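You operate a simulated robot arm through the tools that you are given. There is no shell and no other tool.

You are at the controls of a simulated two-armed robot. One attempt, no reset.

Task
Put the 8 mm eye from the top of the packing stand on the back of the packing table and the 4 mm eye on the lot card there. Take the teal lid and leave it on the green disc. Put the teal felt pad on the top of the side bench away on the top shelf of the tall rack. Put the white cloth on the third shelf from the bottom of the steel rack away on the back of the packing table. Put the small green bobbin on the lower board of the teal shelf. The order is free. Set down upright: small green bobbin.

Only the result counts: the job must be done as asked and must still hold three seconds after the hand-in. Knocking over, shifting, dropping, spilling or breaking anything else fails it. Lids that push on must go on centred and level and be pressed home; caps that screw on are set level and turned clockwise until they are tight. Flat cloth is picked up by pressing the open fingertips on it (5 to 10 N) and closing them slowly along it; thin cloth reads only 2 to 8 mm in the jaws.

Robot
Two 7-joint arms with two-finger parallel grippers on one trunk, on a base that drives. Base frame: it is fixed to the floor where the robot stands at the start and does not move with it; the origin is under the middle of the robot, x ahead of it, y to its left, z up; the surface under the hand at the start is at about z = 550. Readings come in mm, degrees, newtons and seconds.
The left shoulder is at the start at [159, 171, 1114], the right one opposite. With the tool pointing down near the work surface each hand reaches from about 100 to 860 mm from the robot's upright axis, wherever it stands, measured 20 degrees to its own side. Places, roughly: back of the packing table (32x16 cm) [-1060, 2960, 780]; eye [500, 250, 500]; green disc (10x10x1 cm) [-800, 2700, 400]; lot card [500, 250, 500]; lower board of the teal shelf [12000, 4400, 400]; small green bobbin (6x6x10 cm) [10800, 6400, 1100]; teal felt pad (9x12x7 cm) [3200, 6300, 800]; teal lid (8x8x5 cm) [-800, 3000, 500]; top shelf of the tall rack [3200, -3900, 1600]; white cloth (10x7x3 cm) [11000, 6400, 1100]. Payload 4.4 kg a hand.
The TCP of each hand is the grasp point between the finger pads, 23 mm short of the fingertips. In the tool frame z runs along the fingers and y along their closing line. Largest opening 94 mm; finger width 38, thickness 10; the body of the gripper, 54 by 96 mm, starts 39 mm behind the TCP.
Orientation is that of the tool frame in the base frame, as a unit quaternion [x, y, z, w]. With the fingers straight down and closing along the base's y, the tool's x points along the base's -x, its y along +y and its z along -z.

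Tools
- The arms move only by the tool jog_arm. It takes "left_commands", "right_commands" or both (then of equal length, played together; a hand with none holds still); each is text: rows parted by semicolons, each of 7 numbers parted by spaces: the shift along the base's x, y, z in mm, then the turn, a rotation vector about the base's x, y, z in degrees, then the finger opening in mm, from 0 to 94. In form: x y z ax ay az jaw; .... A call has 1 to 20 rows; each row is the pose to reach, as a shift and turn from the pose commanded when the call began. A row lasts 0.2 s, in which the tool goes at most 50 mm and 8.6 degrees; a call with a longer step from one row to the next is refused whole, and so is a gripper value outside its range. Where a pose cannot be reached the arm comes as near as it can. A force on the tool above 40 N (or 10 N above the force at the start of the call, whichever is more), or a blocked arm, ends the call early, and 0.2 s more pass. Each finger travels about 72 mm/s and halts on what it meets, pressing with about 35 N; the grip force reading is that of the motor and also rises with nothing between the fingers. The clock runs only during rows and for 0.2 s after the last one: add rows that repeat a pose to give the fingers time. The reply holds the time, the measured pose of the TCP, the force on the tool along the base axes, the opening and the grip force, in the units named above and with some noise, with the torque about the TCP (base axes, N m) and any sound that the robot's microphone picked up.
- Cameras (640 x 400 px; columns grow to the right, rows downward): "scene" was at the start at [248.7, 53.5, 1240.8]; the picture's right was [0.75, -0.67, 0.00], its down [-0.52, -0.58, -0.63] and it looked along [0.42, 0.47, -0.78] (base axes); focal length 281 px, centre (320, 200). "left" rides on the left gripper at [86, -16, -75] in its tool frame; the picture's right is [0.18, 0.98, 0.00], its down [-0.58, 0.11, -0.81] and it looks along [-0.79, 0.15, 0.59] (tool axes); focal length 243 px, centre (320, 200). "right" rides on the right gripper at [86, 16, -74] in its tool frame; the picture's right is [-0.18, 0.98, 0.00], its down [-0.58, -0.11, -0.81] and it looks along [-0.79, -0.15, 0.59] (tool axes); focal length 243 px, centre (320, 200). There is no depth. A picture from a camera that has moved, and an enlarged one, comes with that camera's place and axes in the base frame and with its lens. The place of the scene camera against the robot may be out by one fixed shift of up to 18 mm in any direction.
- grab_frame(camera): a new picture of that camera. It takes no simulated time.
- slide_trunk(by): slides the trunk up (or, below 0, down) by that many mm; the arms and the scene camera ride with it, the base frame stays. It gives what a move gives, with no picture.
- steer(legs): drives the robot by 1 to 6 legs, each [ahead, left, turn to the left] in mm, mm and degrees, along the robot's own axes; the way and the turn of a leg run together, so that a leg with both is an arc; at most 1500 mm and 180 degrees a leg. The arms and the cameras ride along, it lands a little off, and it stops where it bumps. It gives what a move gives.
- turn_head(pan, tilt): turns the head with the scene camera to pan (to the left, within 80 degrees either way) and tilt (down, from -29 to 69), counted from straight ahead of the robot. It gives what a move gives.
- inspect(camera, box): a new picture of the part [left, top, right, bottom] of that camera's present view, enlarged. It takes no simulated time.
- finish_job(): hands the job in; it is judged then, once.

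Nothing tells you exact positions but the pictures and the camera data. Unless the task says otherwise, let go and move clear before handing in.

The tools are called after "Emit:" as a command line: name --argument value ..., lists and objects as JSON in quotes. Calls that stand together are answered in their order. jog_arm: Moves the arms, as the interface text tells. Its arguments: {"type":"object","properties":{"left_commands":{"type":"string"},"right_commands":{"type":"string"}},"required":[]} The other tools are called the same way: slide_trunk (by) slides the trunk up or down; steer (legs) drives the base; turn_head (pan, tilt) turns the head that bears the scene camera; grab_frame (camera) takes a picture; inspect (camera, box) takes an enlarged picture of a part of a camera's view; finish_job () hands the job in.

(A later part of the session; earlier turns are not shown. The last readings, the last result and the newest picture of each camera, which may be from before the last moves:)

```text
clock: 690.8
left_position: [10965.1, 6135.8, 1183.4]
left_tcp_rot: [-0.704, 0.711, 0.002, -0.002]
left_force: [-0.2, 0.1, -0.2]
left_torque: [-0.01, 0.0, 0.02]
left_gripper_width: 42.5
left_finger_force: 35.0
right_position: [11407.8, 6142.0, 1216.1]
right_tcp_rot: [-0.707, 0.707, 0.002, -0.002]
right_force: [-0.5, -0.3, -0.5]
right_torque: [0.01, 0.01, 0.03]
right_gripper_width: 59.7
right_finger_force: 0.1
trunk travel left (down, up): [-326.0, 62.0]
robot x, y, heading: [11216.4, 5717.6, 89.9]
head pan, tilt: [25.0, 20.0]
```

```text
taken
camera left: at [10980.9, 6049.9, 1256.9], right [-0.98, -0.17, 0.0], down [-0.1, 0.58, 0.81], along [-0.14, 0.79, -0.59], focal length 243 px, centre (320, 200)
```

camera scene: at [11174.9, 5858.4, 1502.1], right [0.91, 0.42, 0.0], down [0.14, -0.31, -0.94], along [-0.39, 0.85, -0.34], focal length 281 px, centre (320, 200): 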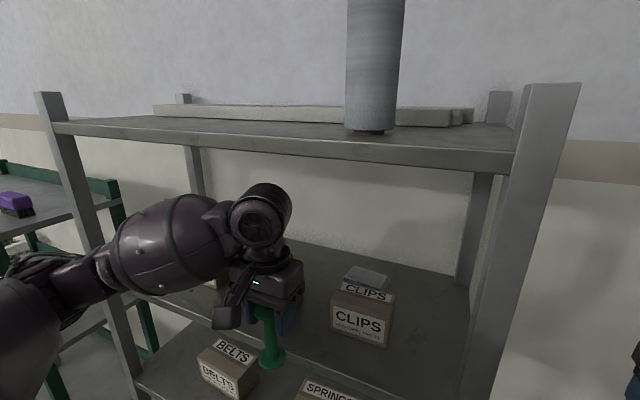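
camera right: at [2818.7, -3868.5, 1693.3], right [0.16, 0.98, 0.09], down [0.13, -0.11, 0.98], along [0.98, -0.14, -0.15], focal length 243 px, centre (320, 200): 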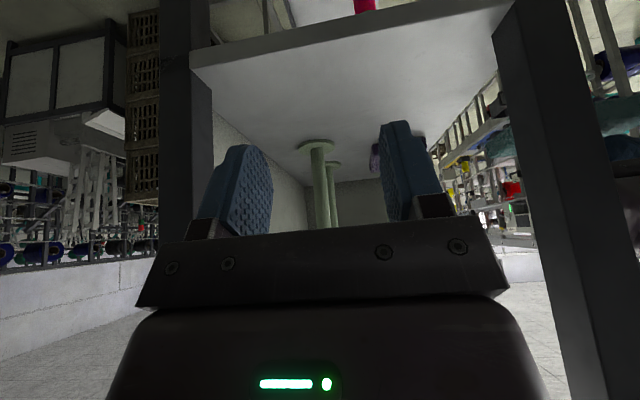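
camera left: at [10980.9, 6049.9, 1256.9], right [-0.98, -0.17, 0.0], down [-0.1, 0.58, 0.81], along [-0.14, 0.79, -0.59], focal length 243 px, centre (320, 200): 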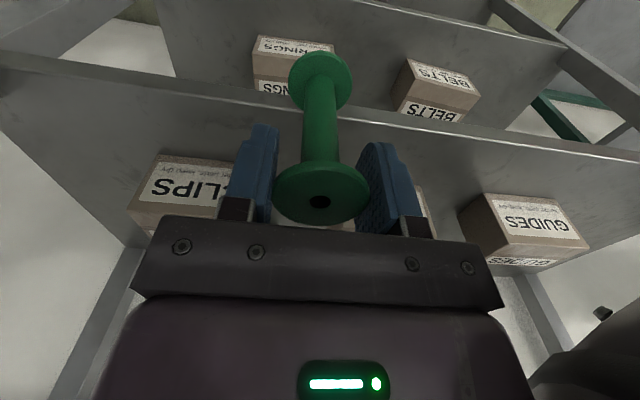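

The bobbin is out, upright, and the boxes are untouched. I back away from the rack and turn toward the teal shelf.

Emit:
steer --legs '[[-1150, 0, 0], [0, 0, -90]]'

Emit:
slide_trunk --by -196

Emit:
turn_head --pan -10 --tilt 30

Emit:
grab_frame --camera "scene"

```text
clock: 700.5
left_position: [11621.6, 4799.9, 1183.3]
left_tcp_rot: [0.01, 1.0, 0.002, 0.002]
left_force: [0.1, 0.5, 0.0]
left_torque: [0.02, 0.01, -0.02]
left_gripper_width: 42.4
left_finger_force: 35.3
right_position: [11622.7, 4358.4, 1216.6]
right_tcp_rot: [0.006, 1.0, 0.003, 0.0]
right_force: [0.3, -0.5, 0.9]
right_torque: [-0.02, -0.01, -0.01]
right_gripper_width: 60.1
right_finger_force: 0.0
trunk travel left (down, up): [-326.0, 62.0]
robot x, y, heading: [11198.8, 4554.9, -0.7]
head pan, tilt: [25.0, 20.0]
```

```text
clock: 702.7
left_position: [11638.2, 4800.9, 934.3]
left_tcp_rot: [0.011, 0.996, 0.003, -0.087]
left_force: [-0.7, -0.2, -0.1]
left_torque: [0.02, 0.0, -0.05]
left_gripper_width: 42.5
left_finger_force: 35.1
right_position: [11638.3, 4359.2, 979.3]
right_tcp_rot: [0.007, 0.998, 0.003, -0.066]
right_force: [-0.6, 0.7, 0.2]
right_torque: [0.0, -0.02, -0.02]
right_gripper_width: 59.8
right_finger_force: 0.1
trunk travel left (down, up): [-130.0, 258.0]
robot x, y, heading: [11199.1, 4557.5, -1.1]
head pan, tilt: [25.0, 20.0]
```

```text
clock: 703.7
left_position: [11637.5, 4800.0, 933.3]
left_tcp_rot: [0.01, 0.996, 0.003, -0.089]
left_force: [0.2, -1.0, -1.9]
left_torque: [0.02, 0.02, -0.01]
left_gripper_width: 42.4
left_finger_force: 35.0
right_position: [11639.4, 4358.2, 978.8]
right_tcp_rot: [0.007, 0.998, 0.003, -0.067]
right_force: [0.2, 0.7, 0.6]
right_torque: [-0.01, 0.0, 0.0]
right_gripper_width: 59.5
right_finger_force: 0.0
trunk travel left (down, up): [-130.0, 258.0]
robot x, y, heading: [11199.4, 4555.8, -0.7]
head pan, tilt: [-10.0, 30.0]
```

```text
taken
camera scene: at [11488.0, 4533.2, 1271.8], right [-0.19, -0.98, 0.0], down [-0.49, 0.09, -0.87], along [0.85, -0.16, -0.5], focal length 281 px, centre (320, 200)
```

scene: 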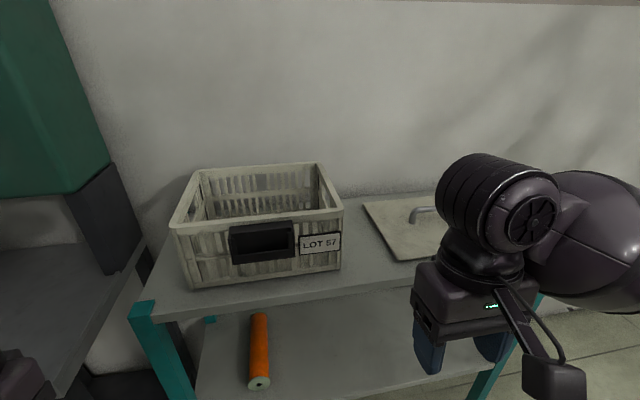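

Both tools leaned back a little as the trunk came down. I straighten them while moving the hands forward.

Emit:
jog_arm --left_commands "25 0 0 0 -2 0 28; 50 0 0 0 -4 0 28; 75 0 0 0 -6 0 28; 100 0 0 0 -8 0 28; 125 0 0 0 -10.1 0 28; 125 0 0 0 -10.1 0 28" --right_commands "15 -15 10 0 -1.6 0 60; 30 -30 20 0 -3.2 0 60; 45 -45 30 0 -4.8 0 60; 60 -60 40 0 -6.4 0 60; 75 -75 50 0 -7.7 0 60; 75 -75 50 0 -7.7 0 60"

Emit:
steer --legs '[[0, -405, 0.8]]'

Emit:
turn_head --pan 20 --tilt 40

Emit:
grab_frame --camera "scene"

Emit:
grab_frame --camera "left"

```text
clock: 705.1
left_position: [11763.0, 4799.2, 932.7]
left_tcp_rot: [0.011, 1.0, 0.004, 0.0]
left_force: [-0.1, -0.2, 0.3]
left_torque: [0.01, -0.02, 0.04]
left_gripper_width: 42.6
left_finger_force: 35.0
right_position: [11715.8, 4283.7, 1030.2]
right_tcp_rot: [0.006, 1.0, 0.003, -0.001]
right_force: [-0.2, -0.4, 0.1]
right_torque: [0.0, 0.0, -0.02]
right_gripper_width: 59.9
right_finger_force: 0.0
trunk travel left (down, up): [-130.0, 258.0]
robot x, y, heading: [11201.8, 4558.5, -0.9]
head pan, tilt: [-10.0, 30.0]
```

```text
clock: 709.1
left_position: [11756.1, 4404.6, 934.2]
left_tcp_rot: [0.006, 1.0, 0.004, 0.0]
left_force: [-0.2, -1.2, -0.5]
left_torque: [-0.02, 0.0, 0.02]
left_gripper_width: 42.5
left_finger_force: 35.1
right_position: [11714.5, 3886.5, 1028.2]
right_tcp_rot: [0.002, 1.0, 0.004, -0.001]
right_force: [-0.3, -0.3, -0.8]
right_torque: [0.03, 0.0, 0.02]
right_gripper_width: 59.8
right_finger_force: 0.0
trunk travel left (down, up): [-130.0, 258.0]
robot x, y, heading: [11198.5, 4155.2, -0.2]
head pan, tilt: [-10.0, 30.0]
```

```text
clock: 710.1
left_position: [11755.1, 4403.8, 933.6]
left_tcp_rot: [0.006, 1.0, 0.003, 0.0]
left_force: [0.1, 0.6, -0.8]
left_torque: [0.02, -0.01, -0.03]
left_gripper_width: 42.5
left_finger_force: 34.6
right_position: [11714.5, 3887.1, 1029.0]
right_tcp_rot: [0.001, 1.0, 0.004, -0.001]
right_force: [0.1, -0.2, 0.5]
right_torque: [0.01, 0.05, 0.02]
right_gripper_width: 60.0
right_finger_force: 0.0
trunk travel left (down, up): [-130.0, 258.0]
robot x, y, heading: [11201.1, 4156.9, -0.2]
head pan, tilt: [20.0, 40.0]
```

```text
taken
camera scene: at [11475.0, 4179.4, 1256.4], right [0.34, -0.94, 0.0], down [-0.61, -0.22, -0.77], along [0.72, 0.26, -0.64], focal length 281 px, centre (320, 200)
```

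scene: 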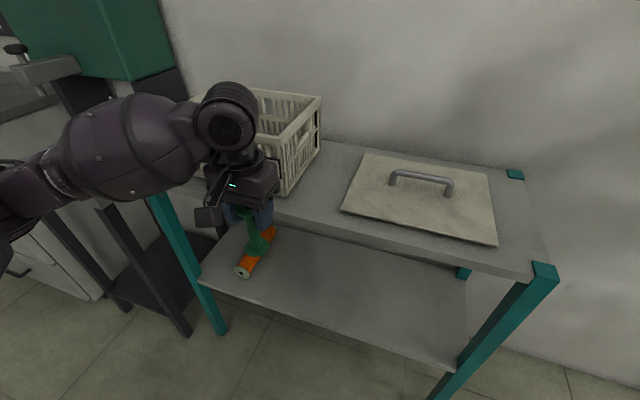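

```text
taken
camera left: at [11668.3, 4388.3, 1006.8], right [-0.17, 0.98, 0.01], down [0.58, 0.1, 0.81], along [0.79, 0.14, -0.59], focal length 243 px, centre (320, 200)
```

left: 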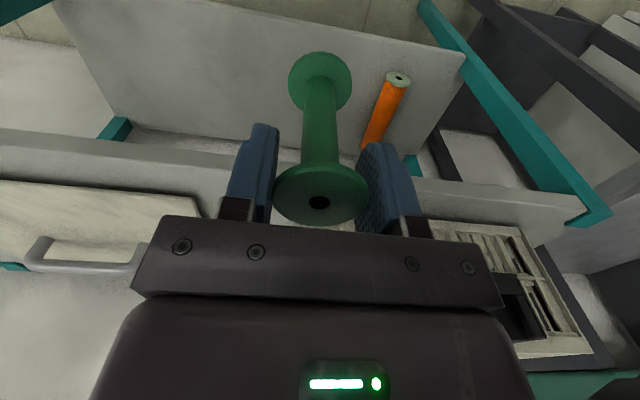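

The lower board has free room to the right of the orange spool. I lower the bobbin in front of the shelf and measure the board's height on the way.

Emit:
jog_arm --left_commands "0 -5 -40 0 0 0 28; 0 -10 -80 0 0 0 28; 0 -15 -120 0 0 0 28; 0 -20 -160 0 0 0 28; 0 -25 -200 0 0 0 28; 0 -30 -240 0 0 0 28; 0 -30 -280 0 0 0 28; 0 -30 -310 0 0 0 28; 0 -30 -310 0 0 0 28"

Emit:
grab_frame --camera "left"

Emit:
grab_frame --camera "scene"

```text
clock: 712.1
left_position: [11755.6, 4373.9, 620.9]
left_tcp_rot: [0.007, 1.0, 0.004, 0.0]
left_force: [0.4, -0.1, -0.3]
left_torque: [0.01, 0.0, 0.01]
left_gripper_width: 42.7
left_finger_force: 34.8
right_position: [11713.1, 3886.9, 1029.4]
right_tcp_rot: [0.002, 1.0, 0.003, 0.001]
right_force: [0.3, -0.1, -0.2]
right_torque: [-0.01, 0.01, -0.01]
right_gripper_width: 60.0
right_finger_force: 0.1
trunk travel left (down, up): [-130.0, 258.0]
robot x, y, heading: [11196.6, 4155.3, -0.4]
head pan, tilt: [20.0, 40.0]
```

```text
taken
camera left: at [11668.7, 4357.9, 694.9], right [-0.17, 0.98, 0.01], down [0.58, 0.1, 0.81], along [0.79, 0.14, -0.59], focal length 243 px, centre (320, 200)
```

left: 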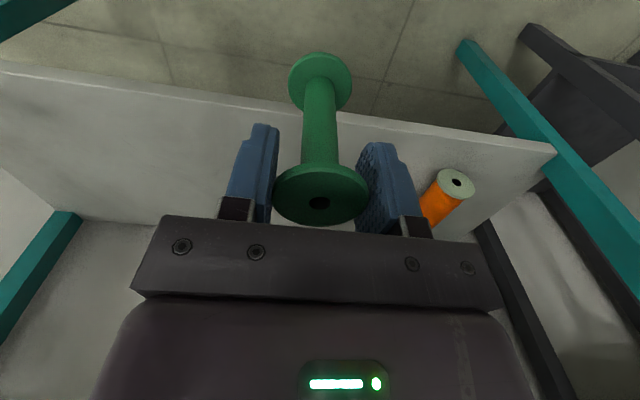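

```text
taken
camera scene: at [11474.8, 4179.4, 1256.5], right [0.34, -0.94, 0.0], down [-0.61, -0.22, -0.77], along [0.72, 0.26, -0.64], focal length 281 px, centre (320, 200)
```

scene: 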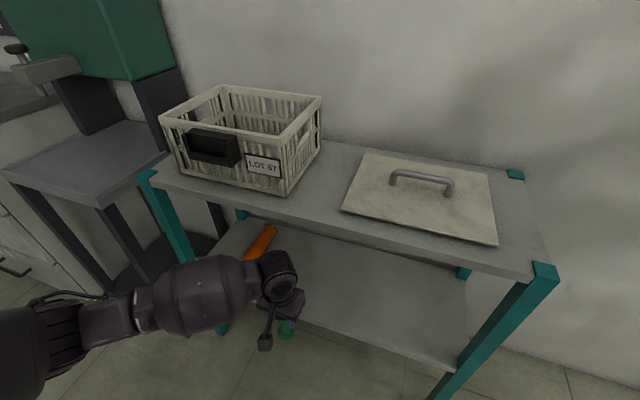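

Emit:
inspect --camera "left" --box '[380, 100, 580, 225]'

Emit:
inspect --camera "left" --box '[100, 40, 300, 165]'

```text
3.20 times, centred on (480, 162) of left
camera zoom: at [11668.7, 4357.9, 694.9], right [-0.17, 0.98, 0.01], down [0.58, 0.1, 0.81], along [0.79, 0.14, -0.59], focal length 776 px, centre (-192, 320)
```

zoom: 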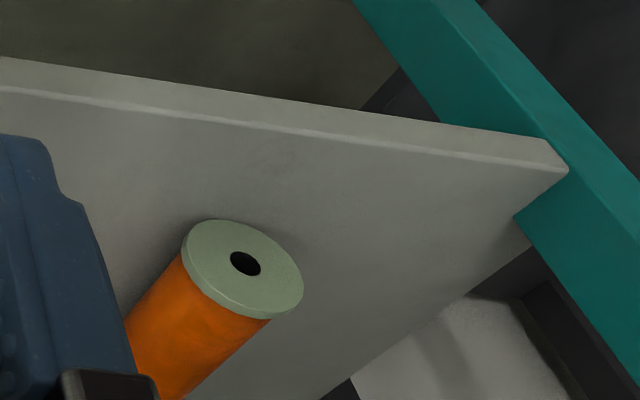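

```text
3.20 times, centred on (200, 102) of left
camera zoom: at [11668.7, 4357.9, 694.9], right [-0.17, 0.98, 0.01], down [0.58, 0.1, 0.81], along [0.79, 0.14, -0.59], focal length 776 px, centre (704, 512)
```

zoom: 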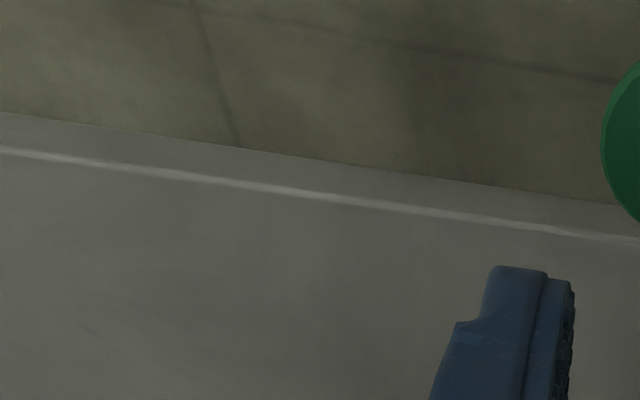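

Emit:
jog_arm --left_commands "-10 0 -30 0 0 0 28; -15 0 -60 0 0 0 28; -15 0 -85 0 0 0 28; -15 0 -85 0 0 0 28"

Emit:
grab_frame --camera "left"

Emit:
inspect --camera "left" --box '[100, 100, 300, 225]'

```text
clock: 713.1
left_position: [11739.3, 4373.4, 535.4]
left_tcp_rot: [0.006, 1.0, 0.003, 0.0]
left_force: [0.1, -0.3, -1.1]
left_torque: [0.02, -0.03, 0.04]
left_gripper_width: 42.7
left_finger_force: 35.5
right_position: [11714.4, 3887.8, 1028.3]
right_tcp_rot: [0.002, 1.0, 0.004, 0.0]
right_force: [0.1, -0.2, 0.3]
right_torque: [-0.02, 0.01, 0.03]
right_gripper_width: 59.9
right_finger_force: 0.0
trunk travel left (down, up): [-130.0, 258.0]
robot x, y, heading: [11195.6, 4155.8, -0.6]
head pan, tilt: [20.0, 40.0]
```

```text
taken
camera left: at [11653.1, 4358.3, 609.6], right [-0.17, 0.98, 0.01], down [0.58, 0.1, 0.81], along [0.79, 0.14, -0.59], focal length 243 px, centre (320, 200)
```

left: 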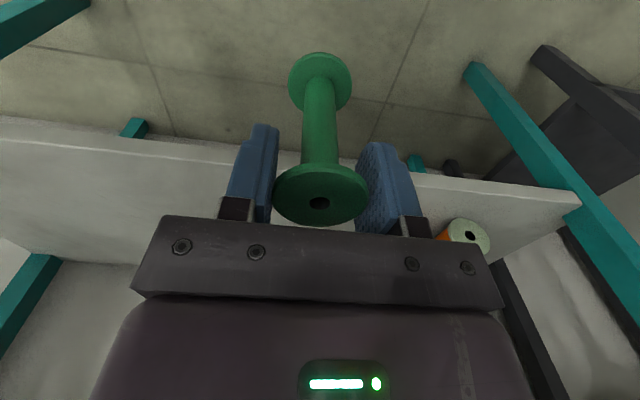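

```text
3.20 times, centred on (200, 162) of left
camera zoom: at [11653.1, 4358.3, 609.6], right [-0.17, 0.98, 0.01], down [0.58, 0.1, 0.81], along [0.79, 0.14, -0.59], focal length 776 px, centre (704, 320)
```

zoom: 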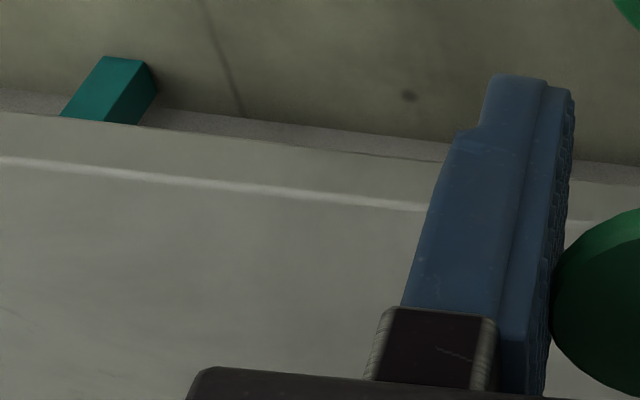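

Board height comes out at z ≈ 419, its front edge at x ≈ 11863. I drive forward 150 mm so the bobbin comes over the board.

Emit:
steer --legs '[[150, 0, 0.5]]'

Emit:
jog_arm --left_commands "20 0 5 0 0 0 28; 40 0 5 0 0 0 28; 56 0 5 0 0 0 28; 56 0 5 0 0 0 28"

Emit:
grab_frame --camera "left"

Emit:
grab_frame --camera "scene"

```text
clock: 714.5
left_position: [11887.7, 4380.7, 535.5]
left_tcp_rot: [0.001, 1.0, 0.003, -0.002]
left_force: [0.2, 0.2, -0.5]
left_torque: [0.02, 0.0, -0.02]
left_gripper_width: 42.6
left_finger_force: 34.6
right_position: [11867.1, 3892.9, 1029.1]
right_tcp_rot: [-0.003, 1.0, 0.004, -0.001]
right_force: [0.4, 0.0, -0.1]
right_torque: [0.0, 0.0, 0.01]
right_gripper_width: 59.8
right_finger_force: 0.1
trunk travel left (down, up): [-130.0, 258.0]
robot x, y, heading: [11347.0, 4158.0, 0.3]
head pan, tilt: [20.0, 40.0]
```

```text
clock: 715.5
left_position: [11943.4, 4377.9, 539.8]
left_tcp_rot: [0.001, 1.0, 0.004, 0.0]
left_force: [0.1, -0.3, 0.1]
left_torque: [0.04, 0.03, 0.03]
left_gripper_width: 42.5
left_finger_force: 34.6
right_position: [11866.8, 3892.7, 1028.9]
right_tcp_rot: [-0.004, 1.0, 0.003, -0.001]
right_force: [1.4, 0.6, 0.2]
right_torque: [-0.04, -0.01, -0.04]
right_gripper_width: 60.1
right_finger_force: 0.1
trunk travel left (down, up): [-130.0, 258.0]
robot x, y, heading: [11348.4, 4155.1, 0.4]
head pan, tilt: [20.0, 40.0]
```

```text
taken
camera left: at [11856.7, 4362.1, 614.6], right [-0.18, 0.98, 0.01], down [0.58, 0.1, 0.81], along [0.79, 0.15, -0.59], focal length 243 px, centre (320, 200)
```

left: 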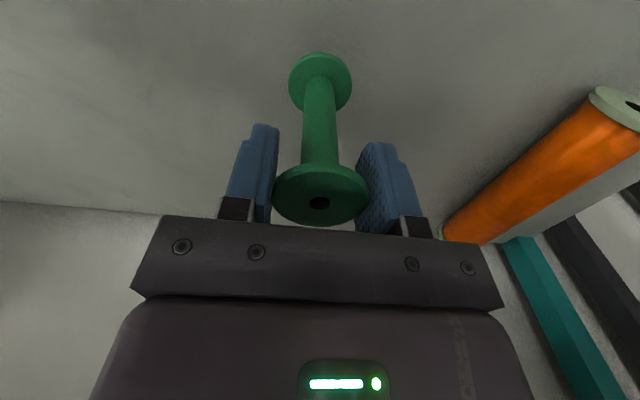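

```text
taken
camera scene: at [11624.5, 4182.5, 1256.4], right [0.35, -0.94, 0.0], down [-0.6, -0.22, -0.77], along [0.72, 0.27, -0.64], focal length 281 px, centre (320, 200)
```

scene: 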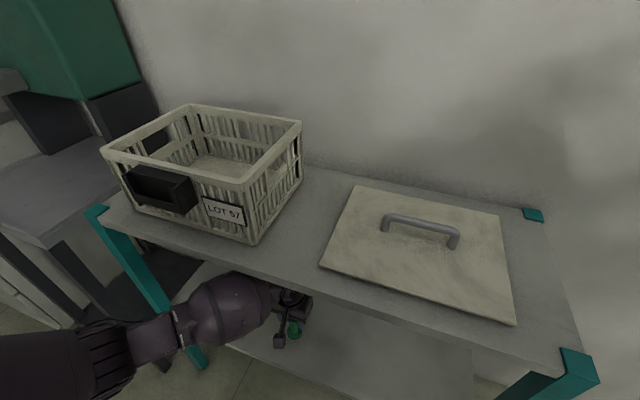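

The bobbin hangs upright over the board, clear of everything. I lower it until it stands.

Emit:
jog_arm --left_commands "0 0 -8 0 0 0 28; 0 0 -15 0 0 0 28; 0 0 -20 0 0 0 28; 0 0 -23 0 0 0 28; 0 0 -25 0 0 0 28; 0 0 -26 0 0 0 28; 0 0 -26 0 0 0 28"

Emit:
inspect --camera "left" --box '[240, 30, 400, 130]'

```text
clock: 717.1
left_position: [11943.4, 4379.7, 513.4]
left_tcp_rot: [0.001, 1.0, 0.004, 0.0]
left_force: [0.2, 0.4, -0.6]
left_torque: [0.01, 0.0, -0.02]
left_gripper_width: 42.5
left_finger_force: 35.5
right_position: [11866.8, 3892.7, 1027.4]
right_tcp_rot: [-0.003, 1.0, 0.003, 0.0]
right_force: [-0.1, -0.3, 0.0]
right_torque: [-0.02, -0.02, 0.02]
right_gripper_width: 60.3
right_finger_force: 0.1
trunk travel left (down, up): [-130.0, 258.0]
robot x, y, heading: [11346.2, 4154.3, 0.4]
head pan, tilt: [20.0, 40.0]
```

```text
4.00 times, centred on (320, 80) of left
camera zoom: at [11856.5, 4362.9, 588.6], right [-0.18, 0.98, 0.01], down [0.58, 0.1, 0.81], along [0.79, 0.15, -0.59], focal length 970 px, centre (320, 680)
```

zoom: 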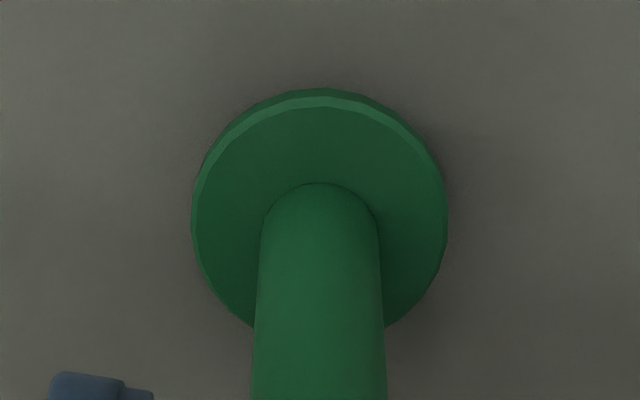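

Emit:
jog_arm --left_commands "0 0 -1 0 0 0 28; 0 0 -2 0 0 0 28; 0 0 -3 0 0 0 28; 0 0 -3 0 0 0 28"

```text
clock: 718.1
left_position: [11943.1, 4380.6, 512.6]
left_tcp_rot: [0.0, 1.0, 0.004, 0.0]
left_force: [0.1, 0.2, -0.4]
left_torque: [0.02, -0.05, 0.02]
left_gripper_width: 42.8
left_finger_force: 35.1
right_position: [11867.2, 3892.1, 1028.3]
right_tcp_rot: [-0.003, 1.0, 0.004, -0.001]
right_force: [-0.6, 0.3, 0.0]
right_torque: [0.01, -0.02, -0.01]
right_gripper_width: 60.2
right_finger_force: 0.1
trunk travel left (down, up): [-130.0, 258.0]
robot x, y, heading: [11347.3, 4155.7, 0.2]
head pan, tilt: [20.0, 40.0]
```

Emit:
jog_arm --left_commands "0 0 -1 0 0 0 28; 0 0 -2 0 0 0 28; 0 0 -3 0 0 0 28; 0 0 -3 0 0 0 28"

Emit:
inspect --camera "left" --box '[240, 30, 400, 130]'

```text
clock: 719.1
left_position: [11943.1, 4380.2, 509.1]
left_tcp_rot: [-0.001, 1.0, 0.003, 0.0]
left_force: [0.3, 0.3, -0.7]
left_torque: [0.01, 0.01, 0.0]
left_gripper_width: 42.6
left_finger_force: 34.9
right_position: [11866.9, 3893.3, 1028.6]
right_tcp_rot: [-0.004, 1.0, 0.003, -0.001]
right_force: [0.6, -0.2, -0.3]
right_torque: [0.03, 0.01, -0.02]
right_gripper_width: 60.0
right_finger_force: 0.1
trunk travel left (down, up): [-130.0, 258.0]
robot x, y, heading: [11344.1, 4156.4, 0.2]
head pan, tilt: [20.0, 40.0]
```

```text
4.00 times, centred on (320, 80) of left
camera zoom: at [11856.5, 4363.2, 582.8], right [-0.18, 0.98, 0.01], down [0.58, 0.1, 0.81], along [0.79, 0.15, -0.59], focal length 970 px, centre (320, 680)
```

zoom: 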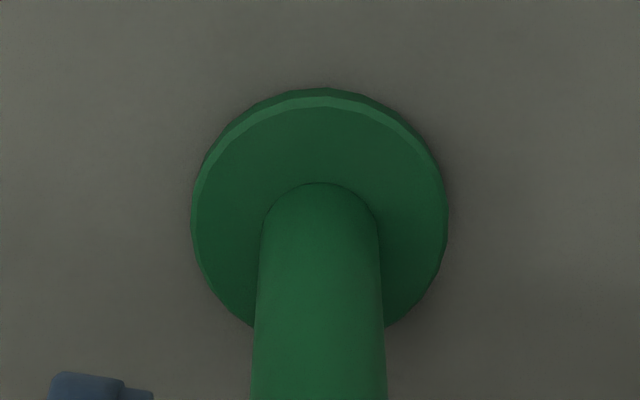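

Emit:
jog_arm --left_commands "0 0 -1 0 0 0 28; 0 0 -2 0 0 0 28; 0 0 -3 0 0 0 28; 0 0 -4 0 0 0 28; 0 0 -4 0 0 0 28"

Emit:
inspect --camera "left" --box '[240, 30, 400, 130]'

```text
clock: 720.3
left_position: [11944.2, 4378.8, 507.8]
left_tcp_rot: [0.001, 1.0, 0.003, 0.003]
left_force: [-3.9, 2.3, 24.2]
left_torque: [0.09, 0.42, -0.05]
left_gripper_width: 42.4
left_finger_force: 34.7
right_position: [11866.6, 3892.0, 1030.6]
right_tcp_rot: [-0.004, 1.0, 0.004, 0.001]
right_force: [-0.2, 0.7, 0.4]
right_torque: [0.01, 0.0, 0.0]
right_gripper_width: 59.9
right_finger_force: 0.1
trunk travel left (down, up): [-130.0, 258.0]
robot x, y, heading: [11348.6, 4157.8, 0.5]
head pan, tilt: [20.0, 40.0]
```

```text
4.00 times, centred on (320, 80) of left
camera zoom: at [11857.1, 4363.0, 581.4], right [-0.18, 0.98, 0.01], down [0.58, 0.1, 0.81], along [0.8, 0.15, -0.59], focal length 970 px, centre (320, 680)
```

zoom: 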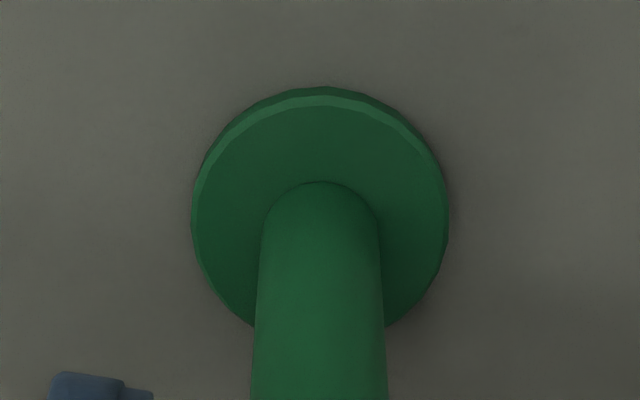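

Contact is firm at 24 N, so I ease off 3 mm and open only slightly first, to check that it stays put.

Emit:
jog_arm --left_commands "0 0 1.5 0 0 0 28; 0 0 2.5 0 0 0 28; 0 0 2.5 0 0 0 28"

Emit:
jog_arm --left_commands "0 0 0 0 0 0 40; 0 0 0 0 0 0 42; 0 0 0 0 0 0 43; 0 0 0 0 0 0 44; 0 0 0 0 0 0 45; 0 0 0 0 0 0 46"

Emit:
grab_frame --camera "left"

```text
clock: 721.1
left_position: [11943.5, 4379.6, 507.8]
left_tcp_rot: [0.0, 1.0, 0.004, 0.001]
left_force: [4.6, 0.7, 12.8]
left_torque: [-0.1, -0.58, 0.05]
left_gripper_width: 42.5
left_finger_force: 34.7
right_position: [11866.9, 3892.2, 1029.2]
right_tcp_rot: [-0.004, 1.0, 0.004, 0.0]
right_force: [0.2, -0.1, 0.4]
right_torque: [0.04, -0.01, -0.01]
right_gripper_width: 60.0
right_finger_force: 0.1
trunk travel left (down, up): [-130.0, 258.0]
robot x, y, heading: [11343.5, 4153.5, 0.4]
head pan, tilt: [20.0, 40.0]
```

```text
clock: 722.5
left_position: [11942.7, 4379.6, 506.1]
left_tcp_rot: [0.0, 1.0, 0.004, -0.001]
left_force: [-0.1, 0.3, 0.5]
left_torque: [0.01, 0.0, -0.01]
left_gripper_width: 46.3
left_finger_force: 0.1
right_position: [11866.6, 3891.9, 1027.7]
right_tcp_rot: [-0.003, 1.0, 0.002, -0.001]
right_force: [1.1, -0.4, 0.0]
right_torque: [0.02, -0.02, 0.02]
right_gripper_width: 60.1
right_finger_force: 0.0
trunk travel left (down, up): [-130.0, 258.0]
robot x, y, heading: [11347.6, 4157.2, 0.4]
head pan, tilt: [20.0, 40.0]
```

```text
taken
camera left: at [11856.6, 4363.3, 580.8], right [-0.18, 0.98, 0.01], down [0.58, 0.1, 0.81], along [0.79, 0.15, -0.59], focal length 243 px, centre (320, 200)
```

left: 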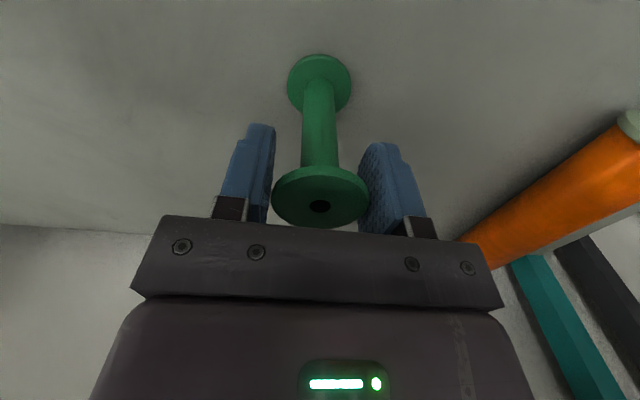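

It stands free. I open fully and lift the hand straight up above it.

Emit:
jog_arm --left_commands "0 0 0 0 0 0 50; 0 0 0 0 0 0 55; 0 0 0 0 0 0 62; 0 0 0 0 0 0 70; 0 0 0 0 0 0 80; 0 0 0 0 0 0 90; 0 0 0 0 0 0 94; 0 0 0 0 0 0 94"

Emit:
grab_frame --camera "left"

```text
clock: 724.3
left_position: [11943.2, 4379.6, 506.9]
left_tcp_rot: [0.001, 1.0, 0.003, 0.0]
left_force: [-0.4, -0.3, 0.0]
left_torque: [0.01, -0.02, 0.01]
left_gripper_width: 94.1
left_finger_force: 0.1
right_position: [11867.0, 3893.5, 1027.9]
right_tcp_rot: [-0.003, 1.0, 0.004, -0.001]
right_force: [0.1, 0.1, -0.6]
right_torque: [0.03, 0.01, -0.01]
right_gripper_width: 60.2
right_finger_force: 0.0
trunk travel left (down, up): [-130.0, 258.0]
robot x, y, heading: [11348.8, 4155.5, 0.4]
head pan, tilt: [20.0, 40.0]
```

```text
taken
camera left: at [11856.9, 4363.3, 581.1], right [-0.18, 0.98, 0.01], down [0.58, 0.1, 0.81], along [0.79, 0.15, -0.59], focal length 243 px, centre (320, 200)
```

left: 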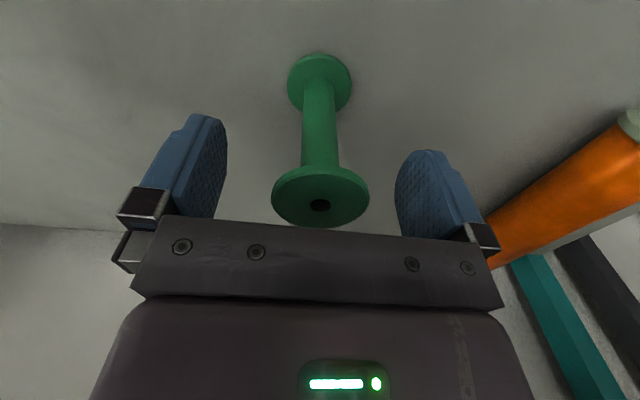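

Emit:
jog_arm --left_commands "0 0 10 0 0 0 94; 0 0 25 0 0 0 94; 0 0 40 0 0 0 94; 0 0 48 0 0 0 94; 0 0 48 0 0 0 94"

Emit:
steer --legs '[[-350, 0, 0]]'

Emit:
grab_frame --camera "left"

Emit:
grab_frame --camera "scene"

```text
clock: 725.5
left_position: [11942.9, 4380.9, 555.2]
left_tcp_rot: [0.0, 1.0, 0.003, 0.0]
left_force: [-0.2, -0.8, -0.1]
left_torque: [0.0, 0.0, -0.01]
left_gripper_width: 94.1
left_finger_force: 0.0
right_position: [11866.4, 3893.4, 1028.6]
right_tcp_rot: [-0.004, 1.0, 0.003, -0.002]
right_force: [-0.4, -0.7, 0.0]
right_torque: [0.03, -0.06, 0.0]
right_gripper_width: 59.9
right_finger_force: 0.1
trunk travel left (down, up): [-130.0, 258.0]
robot x, y, heading: [11345.7, 4157.8, 0.3]
head pan, tilt: [20.0, 40.0]
```

```text
clock: 727.7
left_position: [11594.3, 4377.4, 557.4]
left_tcp_rot: [0.003, 1.0, 0.003, 0.0]
left_force: [0.4, 0.2, -0.1]
left_torque: [0.02, 0.03, 0.02]
left_gripper_width: 93.8
left_finger_force: 0.1
right_position: [11516.3, 3889.5, 1028.8]
right_tcp_rot: [-0.001, 1.0, 0.004, 0.0]
right_force: [0.3, 0.4, 0.5]
right_torque: [0.04, 0.0, -0.02]
right_gripper_width: 59.7
right_finger_force: 0.1
trunk travel left (down, up): [-130.0, 258.0]
robot x, y, heading: [10997.7, 4155.6, -0.1]
head pan, tilt: [20.0, 40.0]
```

```text
taken
camera left: at [11509.0, 4360.4, 629.6], right [-0.18, 0.98, 0.01], down [0.58, 0.1, 0.81], along [0.79, 0.15, -0.59], focal length 243 px, centre (320, 200)
```

left: 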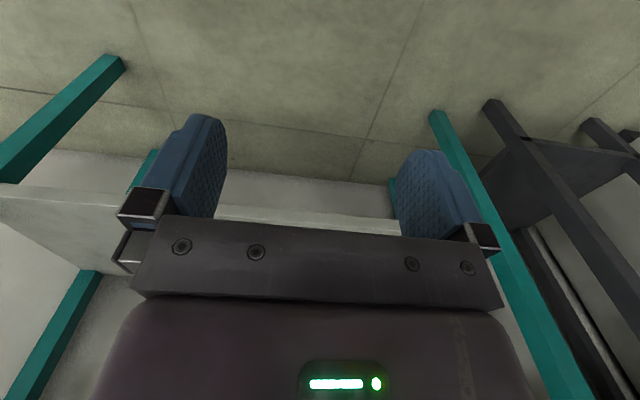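

```text
taken
camera scene: at [11275.6, 4180.1, 1256.5], right [0.34, -0.94, 0.0], down [-0.6, -0.22, -0.77], along [0.72, 0.26, -0.64], focal length 281 px, centre (320, 200)
```

scene: 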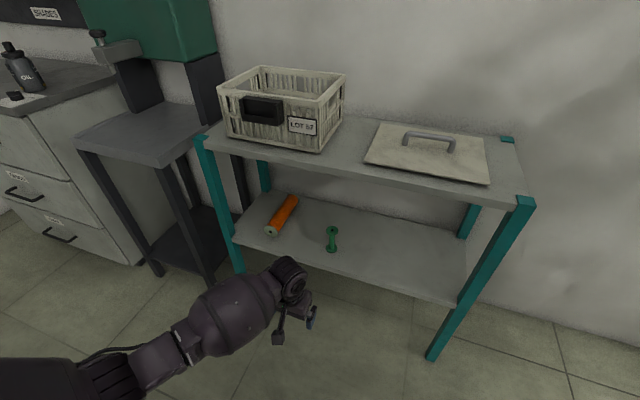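

The bobbin stands upright on the lower board. Next is the cloth: I raise the trunk and the left hand again and return to the steel rack.

Emit:
slide_trunk --by 190

Emit:
jog_arm --left_commands "-5 3 45 0 0 0 94; -15 6 90 0 0 0 94; -30 9 135 0 0 0 94; -50 12 180 0 0 0 94; -70 15 225 0 0 0 94; -95 18 270 0 0 0 94; -120 21 315 0 0 0 94; -145 24 360 0 0 0 94; -165 27 400 0 0 0 94; -176 29 436 0 0 0 94; -176 29 436 0 0 0 94"

Emit:
steer --legs '[[0, 0, 90], [0, -215, 0], [1300, 0, 0]]'

Emit:
turn_head --pan 25 --tilt 25

Emit:
grab_frame --camera "scene"

```text
clock: 729.8
left_position: [11594.5, 4377.3, 744.1]
left_tcp_rot: [0.002, 1.0, 0.003, -0.001]
left_force: [-0.3, 0.3, -0.7]
left_torque: [0.01, 0.0, 0.0]
left_gripper_width: 93.9
left_finger_force: 0.1
right_position: [11516.8, 3889.1, 1219.0]
right_tcp_rot: [-0.001, 1.0, 0.004, -0.001]
right_force: [0.7, 0.2, 0.5]
right_torque: [-0.01, 0.03, 0.0]
right_gripper_width: 60.0
right_finger_force: 0.1
trunk travel left (down, up): [-320.0, 68.0]
robot x, y, heading: [10998.1, 4155.0, -0.0]
head pan, tilt: [20.0, 40.0]
```

```text
refused: row 6 steps farther than a row can; nothing moved
```

```text
clock: 742.2
left_position: [11043.3, 6055.4, 745.0]
left_tcp_rot: [-0.695, 0.719, 0.002, -0.002]
left_force: [-1.1, 0.2, -0.3]
left_torque: [0.0, 0.02, -0.01]
left_gripper_width: 93.8
left_finger_force: 0.0
right_position: [11528.2, 5962.4, 1218.6]
right_tcp_rot: [-0.698, 0.716, 0.003, -0.003]
right_force: [0.7, 0.5, 0.2]
right_torque: [0.01, 0.06, -0.01]
right_gripper_width: 60.1
right_finger_force: 0.0
trunk travel left (down, up): [-320.0, 68.0]
robot x, y, heading: [11251.0, 5449.8, 88.3]
head pan, tilt: [20.0, 40.0]
```

```text
clock: 743.0
left_position: [11043.5, 6055.6, 745.2]
left_tcp_rot: [-0.695, 0.719, 0.002, -0.002]
left_force: [0.0, 0.1, 0.2]
left_torque: [-0.01, -0.03, 0.01]
left_gripper_width: 94.2
left_finger_force: 0.1
right_position: [11528.1, 5961.7, 1218.9]
right_tcp_rot: [-0.698, 0.716, 0.002, -0.003]
right_force: [0.2, 0.2, -0.3]
right_torque: [0.01, -0.01, -0.02]
right_gripper_width: 60.2
right_finger_force: 0.1
trunk travel left (down, up): [-320.0, 68.0]
robot x, y, heading: [11252.5, 5451.5, 88.4]
head pan, tilt: [25.0, 25.0]
```

```text
taken
camera scene: at [11213.8, 5592.4, 1487.8], right [0.92, 0.4, 0.0], down [0.17, -0.39, -0.91], along [-0.36, 0.83, -0.42], focal length 281 px, centre (320, 200)
```

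scene: 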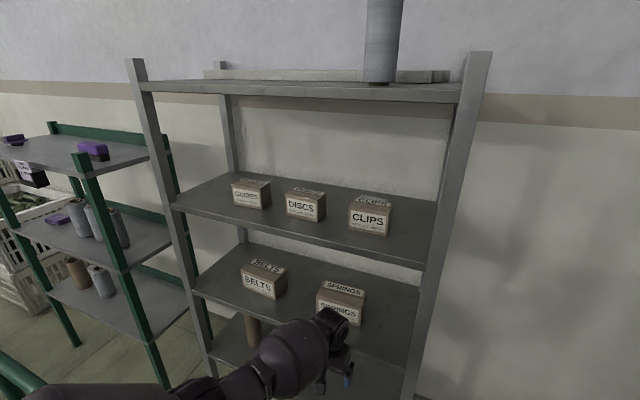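

The arm move was refused for one step being too long, but nothing was touched. I now raise the left hand in front of the rack in shorter steps.

Emit:
jog_arm --left_commands "0 -15 40 0 0 0 94; 0 -30 80 0 0 0 94; 0 -45 120 0 0 0 94; 0 -60 160 0 0 0 94; 0 -75 200 0 0 0 94; 0 -90 240 0 0 0 94; 0 -105 280 0 0 0 94; 0 -120 320 0 0 0 94; 0 -130 360 0 0 0 94; 0 -140 400 0 0 0 94; 0 -145 432 0 0 0 94; 0 -145 432 0 0 0 94"

Emit:
steer --legs '[[0, 35, 1.7], [265, 0, 0]]'

Emit:
grab_frame --camera "left"

Emit:
grab_frame --camera "scene"

```text
clock: 745.6
left_position: [11043.6, 5908.5, 1180.3]
left_tcp_rot: [-0.695, 0.719, 0.003, -0.002]
left_force: [-0.7, -0.6, 0.2]
left_torque: [-0.01, -0.02, -0.01]
left_gripper_width: 93.8
left_finger_force: 0.1
right_position: [11528.7, 5961.6, 1218.8]
right_tcp_rot: [-0.697, 0.717, 0.002, -0.003]
right_force: [-0.3, -0.3, -0.3]
right_torque: [0.03, -0.03, -0.03]
right_gripper_width: 60.3
right_finger_force: 0.2
trunk travel left (down, up): [-320.0, 68.0]
robot x, y, heading: [11251.8, 5453.1, 88.7]
head pan, tilt: [25.0, 25.0]
```

```text
clock: 748.0
left_position: [10999.8, 6168.8, 1180.0]
left_tcp_rot: [-0.703, 0.711, 0.001, -0.003]
left_force: [-0.3, -0.1, 0.0]
left_torque: [-0.04, 0.0, -0.02]
left_gripper_width: 93.8
left_finger_force: 0.2
right_position: [11481.1, 6233.9, 1218.7]
right_tcp_rot: [-0.707, 0.707, 0.003, -0.003]
right_force: [-0.4, 0.4, -0.2]
right_torque: [-0.02, -0.02, -0.02]
right_gripper_width: 60.0
right_finger_force: 0.0
trunk travel left (down, up): [-320.0, 68.0]
robot x, y, heading: [11214.9, 5717.5, 89.6]
head pan, tilt: [25.0, 25.0]
```

```text
taken
camera left: at [11015.5, 6082.3, 1253.6], right [-0.98, -0.17, 0.01], down [-0.1, 0.58, 0.81], along [-0.14, 0.79, -0.59], focal length 243 px, centre (320, 200)
```

left: 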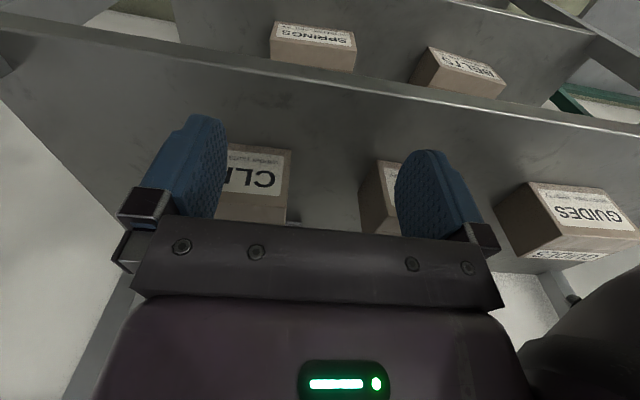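

```text
taken
camera scene: at [11175.8, 5857.0, 1487.7], right [0.91, 0.42, 0.0], down [0.18, -0.38, -0.91], along [-0.38, 0.82, -0.42], focal length 281 px, centre (320, 200)
```

scene: 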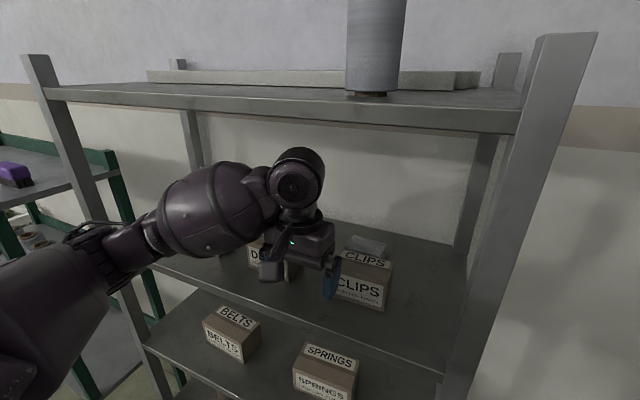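

Emit:
jog_arm --left_commands "8 30 2 0 0 0 94; 16 65 3 0 0 0 94; 24 100 3 0 0 0 94; 32 135 3 0 0 0 94; 38 165 3 0 0 0 94; 38 165 3 0 0 0 94"

Emit:
grab_frame --camera "left"

Emit:
inspect --camera "left" --box '[210, 110, 410, 235]'

```text
clock: 749.4
left_position: [11035.5, 6333.3, 1183.3]
left_tcp_rot: [-0.704, 0.711, 0.003, -0.003]
left_force: [-0.2, -0.3, 1.2]
left_torque: [0.02, 0.03, 0.02]
left_gripper_width: 94.1
left_finger_force: 0.0
right_position: [11481.1, 6233.2, 1218.9]
right_tcp_rot: [-0.707, 0.707, 0.002, -0.003]
right_force: [1.1, -0.1, -0.7]
right_torque: [0.0, -0.01, 0.0]
right_gripper_width: 59.7
right_finger_force: 0.0
trunk travel left (down, up): [-320.0, 68.0]
robot x, y, heading: [11213.7, 5713.9, 89.8]
head pan, tilt: [25.0, 25.0]
```

```text
taken
camera left: at [11051.6, 6246.9, 1257.2], right [-0.98, -0.17, 0.01], down [-0.1, 0.58, 0.81], along [-0.14, 0.79, -0.59], focal length 243 px, centre (320, 200)
```

left: 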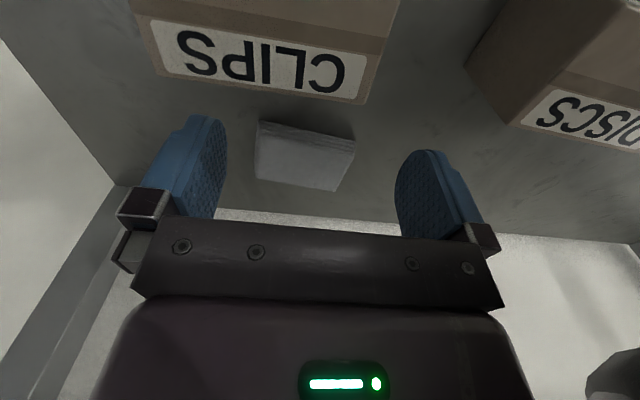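

```text
3.20 times, centred on (310, 172) of left
camera zoom: at [11051.6, 6246.9, 1257.2], right [-0.98, -0.17, 0.01], down [-0.1, 0.58, 0.81], along [-0.14, 0.79, -0.59], focal length 776 px, centre (352, 288)
```

zoom: 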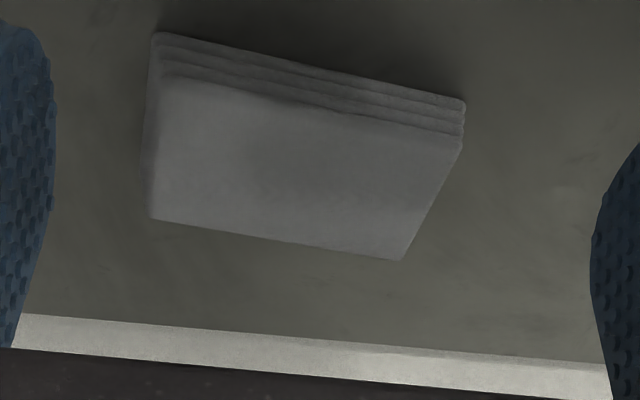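

The cloth is a folded stack, top at z ≈ 1075, centred at (11036, 6437). I move over it with the fingers opened 64 mm and come down close above it.

Emit:
jog_arm --left_commands "0 30 0 0 0 0 90; 0 60 0 0 0 0 80; 0 90 0 0 0 0 70; 0 104 0 0 0 0 64; 0 104 -15 0 0 0 64; 0 104 -35 0 0 0 64; 0 104 -55 0 0 0 64; 0 104 -70 0 0 0 64; 0 104 -77 0 0 0 64; 0 104 -77 0 0 0 64"

Emit:
grab_frame --camera "left"

```text
clock: 751.6
left_position: [11037.7, 6437.3, 1107.2]
left_tcp_rot: [-0.704, 0.711, 0.003, -0.002]
left_force: [-0.8, 1.2, 6.1]
left_torque: [-0.02, -0.23, 0.02]
left_gripper_width: 63.6
left_finger_force: 0.0
right_position: [11482.3, 6232.3, 1219.9]
right_tcp_rot: [-0.707, 0.707, 0.003, -0.001]
right_force: [0.2, -0.3, -0.1]
right_torque: [-0.03, -0.02, -0.03]
right_gripper_width: 59.9
right_finger_force: 0.0
trunk travel left (down, up): [-320.0, 68.0]
robot x, y, heading: [11214.6, 5719.1, 89.8]
head pan, tilt: [25.0, 25.0]
```

```text
taken
camera left: at [11053.2, 6350.5, 1180.6], right [-0.98, -0.17, 0.01], down [-0.1, 0.58, 0.81], along [-0.14, 0.8, -0.59], focal length 243 px, centre (320, 200)
```

left: 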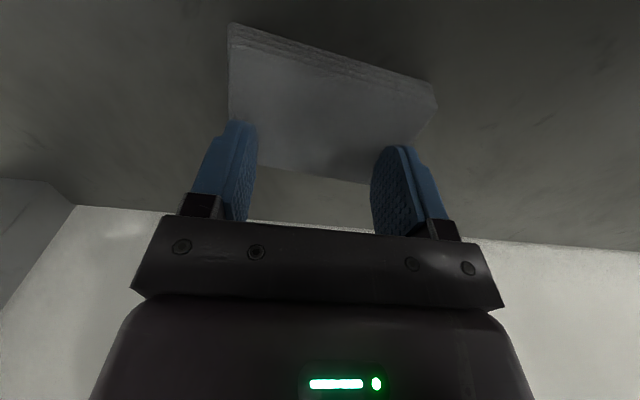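

The fingertips press on the cloth with 6 N, within the advised range. I close slowly along it.

Emit:
jog_arm --left_commands "0 0 0 0 0 0 61; 0 0 0 0 0 0 58; 0 0 0 0 0 0 55; 0 0 0 0 0 0 52; 0 0 0 0 0 0 49; 0 0 0 0 0 0 46; 0 0 0 0 0 0 43; 0 0 0 0 0 0 40; 0 0 0 0 0 0 37; 0 0 0 0 0 0 34"

Emit:
grab_frame --camera "left"

```text
clock: 753.8
left_position: [11037.3, 6436.9, 1107.1]
left_tcp_rot: [-0.703, 0.711, 0.003, -0.001]
left_force: [4.2, 0.4, 10.6]
left_torque: [-0.02, -0.34, 0.01]
left_gripper_width: 35.6
left_finger_force: 1.9
right_position: [11482.2, 6233.4, 1219.5]
right_tcp_rot: [-0.707, 0.708, 0.002, -0.003]
right_force: [0.2, -0.3, 0.6]
right_torque: [0.01, 0.0, 0.01]
right_gripper_width: 60.0
right_finger_force: 0.1
trunk travel left (down, up): [-320.0, 68.0]
robot x, y, heading: [11212.8, 5719.8, 89.7]
head pan, tilt: [25.0, 25.0]
```

```text
taken
camera left: at [11053.8, 6349.9, 1180.4], right [-0.98, -0.17, 0.01], down [-0.1, 0.58, 0.81], along [-0.14, 0.79, -0.59], focal length 243 px, centre (320, 200)
```

left: 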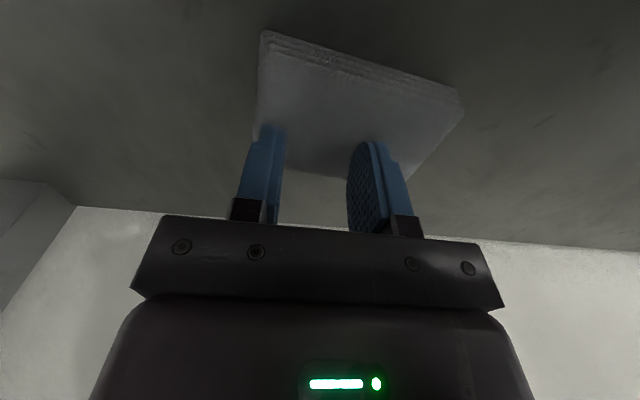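

Emit:
jog_arm --left_commands "0 0 0.7 0 0 0 32; 0 0 0.7 0 0 0 29; 0 0 0.7 0 0 0 26; 0 0 0.7 0 0 0 23; 0 0 0.7 0 0 0 20; 0 0 0.7 0 0 0 17; 0 0 0.7 0 0 0 14; 0 0 0.7 0 0 0 11; 0 0 0.7 0 0 0 8; 0 0 0.7 0 0 0 5; 0 0 0.7 0 0 0 2; 0 0 0.7 0 0 0 0; 0 0 0.7 0 0 0 0"

Emit:
grab_frame --camera "left"

```text
clock: 756.6
left_position: [11038.2, 6437.1, 1106.9]
left_tcp_rot: [-0.704, 0.71, 0.003, -0.003]
left_force: [0.3, 0.1, 5.9]
left_torque: [-0.01, -0.03, 0.01]
left_gripper_width: 0.0
left_finger_force: 35.3
right_position: [11482.1, 6232.8, 1219.3]
right_tcp_rot: [-0.707, 0.707, 0.002, -0.003]
right_force: [-0.5, 0.3, -0.1]
right_torque: [0.02, 0.01, -0.02]
right_gripper_width: 59.9
right_finger_force: 0.0
trunk travel left (down, up): [-320.0, 68.0]
robot x, y, heading: [11217.4, 5715.2, 90.1]
head pan, tilt: [25.0, 25.0]
```

```text
taken
camera left: at [11053.7, 6350.2, 1180.6], right [-0.98, -0.17, 0.01], down [-0.1, 0.58, 0.81], along [-0.15, 0.79, -0.59], focal length 243 px, centre (320, 200)
```

left: 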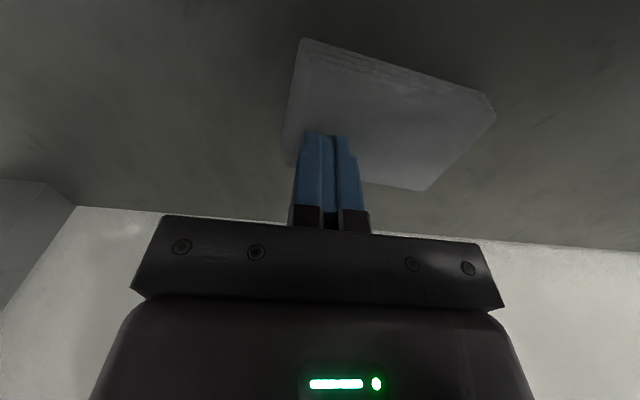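

The fingers closed to zero: only one fingertip had really pressed and the cloth just slid. I lift off, open and look at where it lies now.

Emit:
jog_arm --left_commands "0 0 10 0 0 0 0; 0 0 25 0 0 0 20; 0 -20 45 0 0 0 45; 0 -50 60 0 0 0 70; 0 -80 70 0 0 0 94; 0 -104 76 0 0 0 94; 0 -104 76 0 0 0 94"

Emit:
grab_frame --camera "left"

Emit:
inspect --camera "left" --box '[230, 110, 430, 235]'

```text
clock: 758.2
left_position: [11036.7, 6332.7, 1180.8]
left_tcp_rot: [-0.703, 0.711, 0.002, -0.003]
left_force: [-0.6, -0.8, 0.5]
left_torque: [0.0, -0.01, 0.01]
left_gripper_width: 94.0
left_finger_force: 0.1
right_position: [11481.7, 6234.2, 1218.7]
right_tcp_rot: [0.707, -0.707, -0.002, 0.003]
right_force: [-0.2, -0.1, 0.7]
right_torque: [0.03, -0.01, -0.01]
right_gripper_width: 59.9
right_finger_force: 0.0
trunk travel left (down, up): [-320.0, 68.0]
robot x, y, heading: [11210.4, 5714.1, 89.9]
head pan, tilt: [25.0, 25.0]
```

```text
taken
camera left: at [11052.8, 6246.7, 1255.4], right [-0.98, -0.17, 0.01], down [-0.1, 0.58, 0.81], along [-0.15, 0.79, -0.59], focal length 243 px, centre (320, 200)
```

left: 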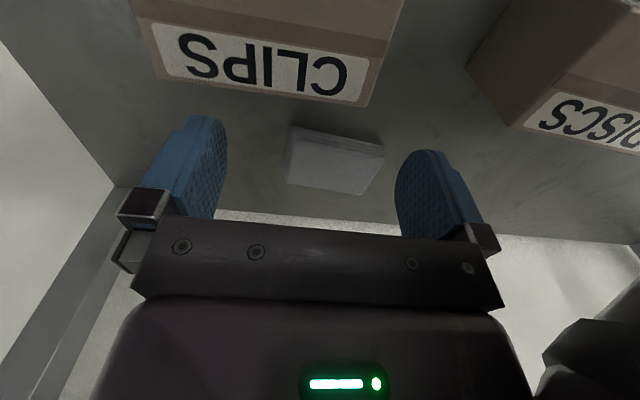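

```text
3.20 times, centred on (330, 172) of left
camera zoom: at [11052.8, 6246.7, 1255.4], right [-0.98, -0.17, 0.01], down [-0.1, 0.58, 0.81], along [-0.15, 0.79, -0.59], focal length 776 px, centre (288, 288)
```

zoom: 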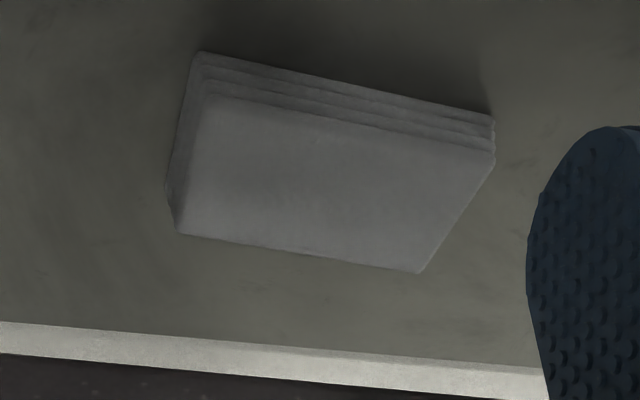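

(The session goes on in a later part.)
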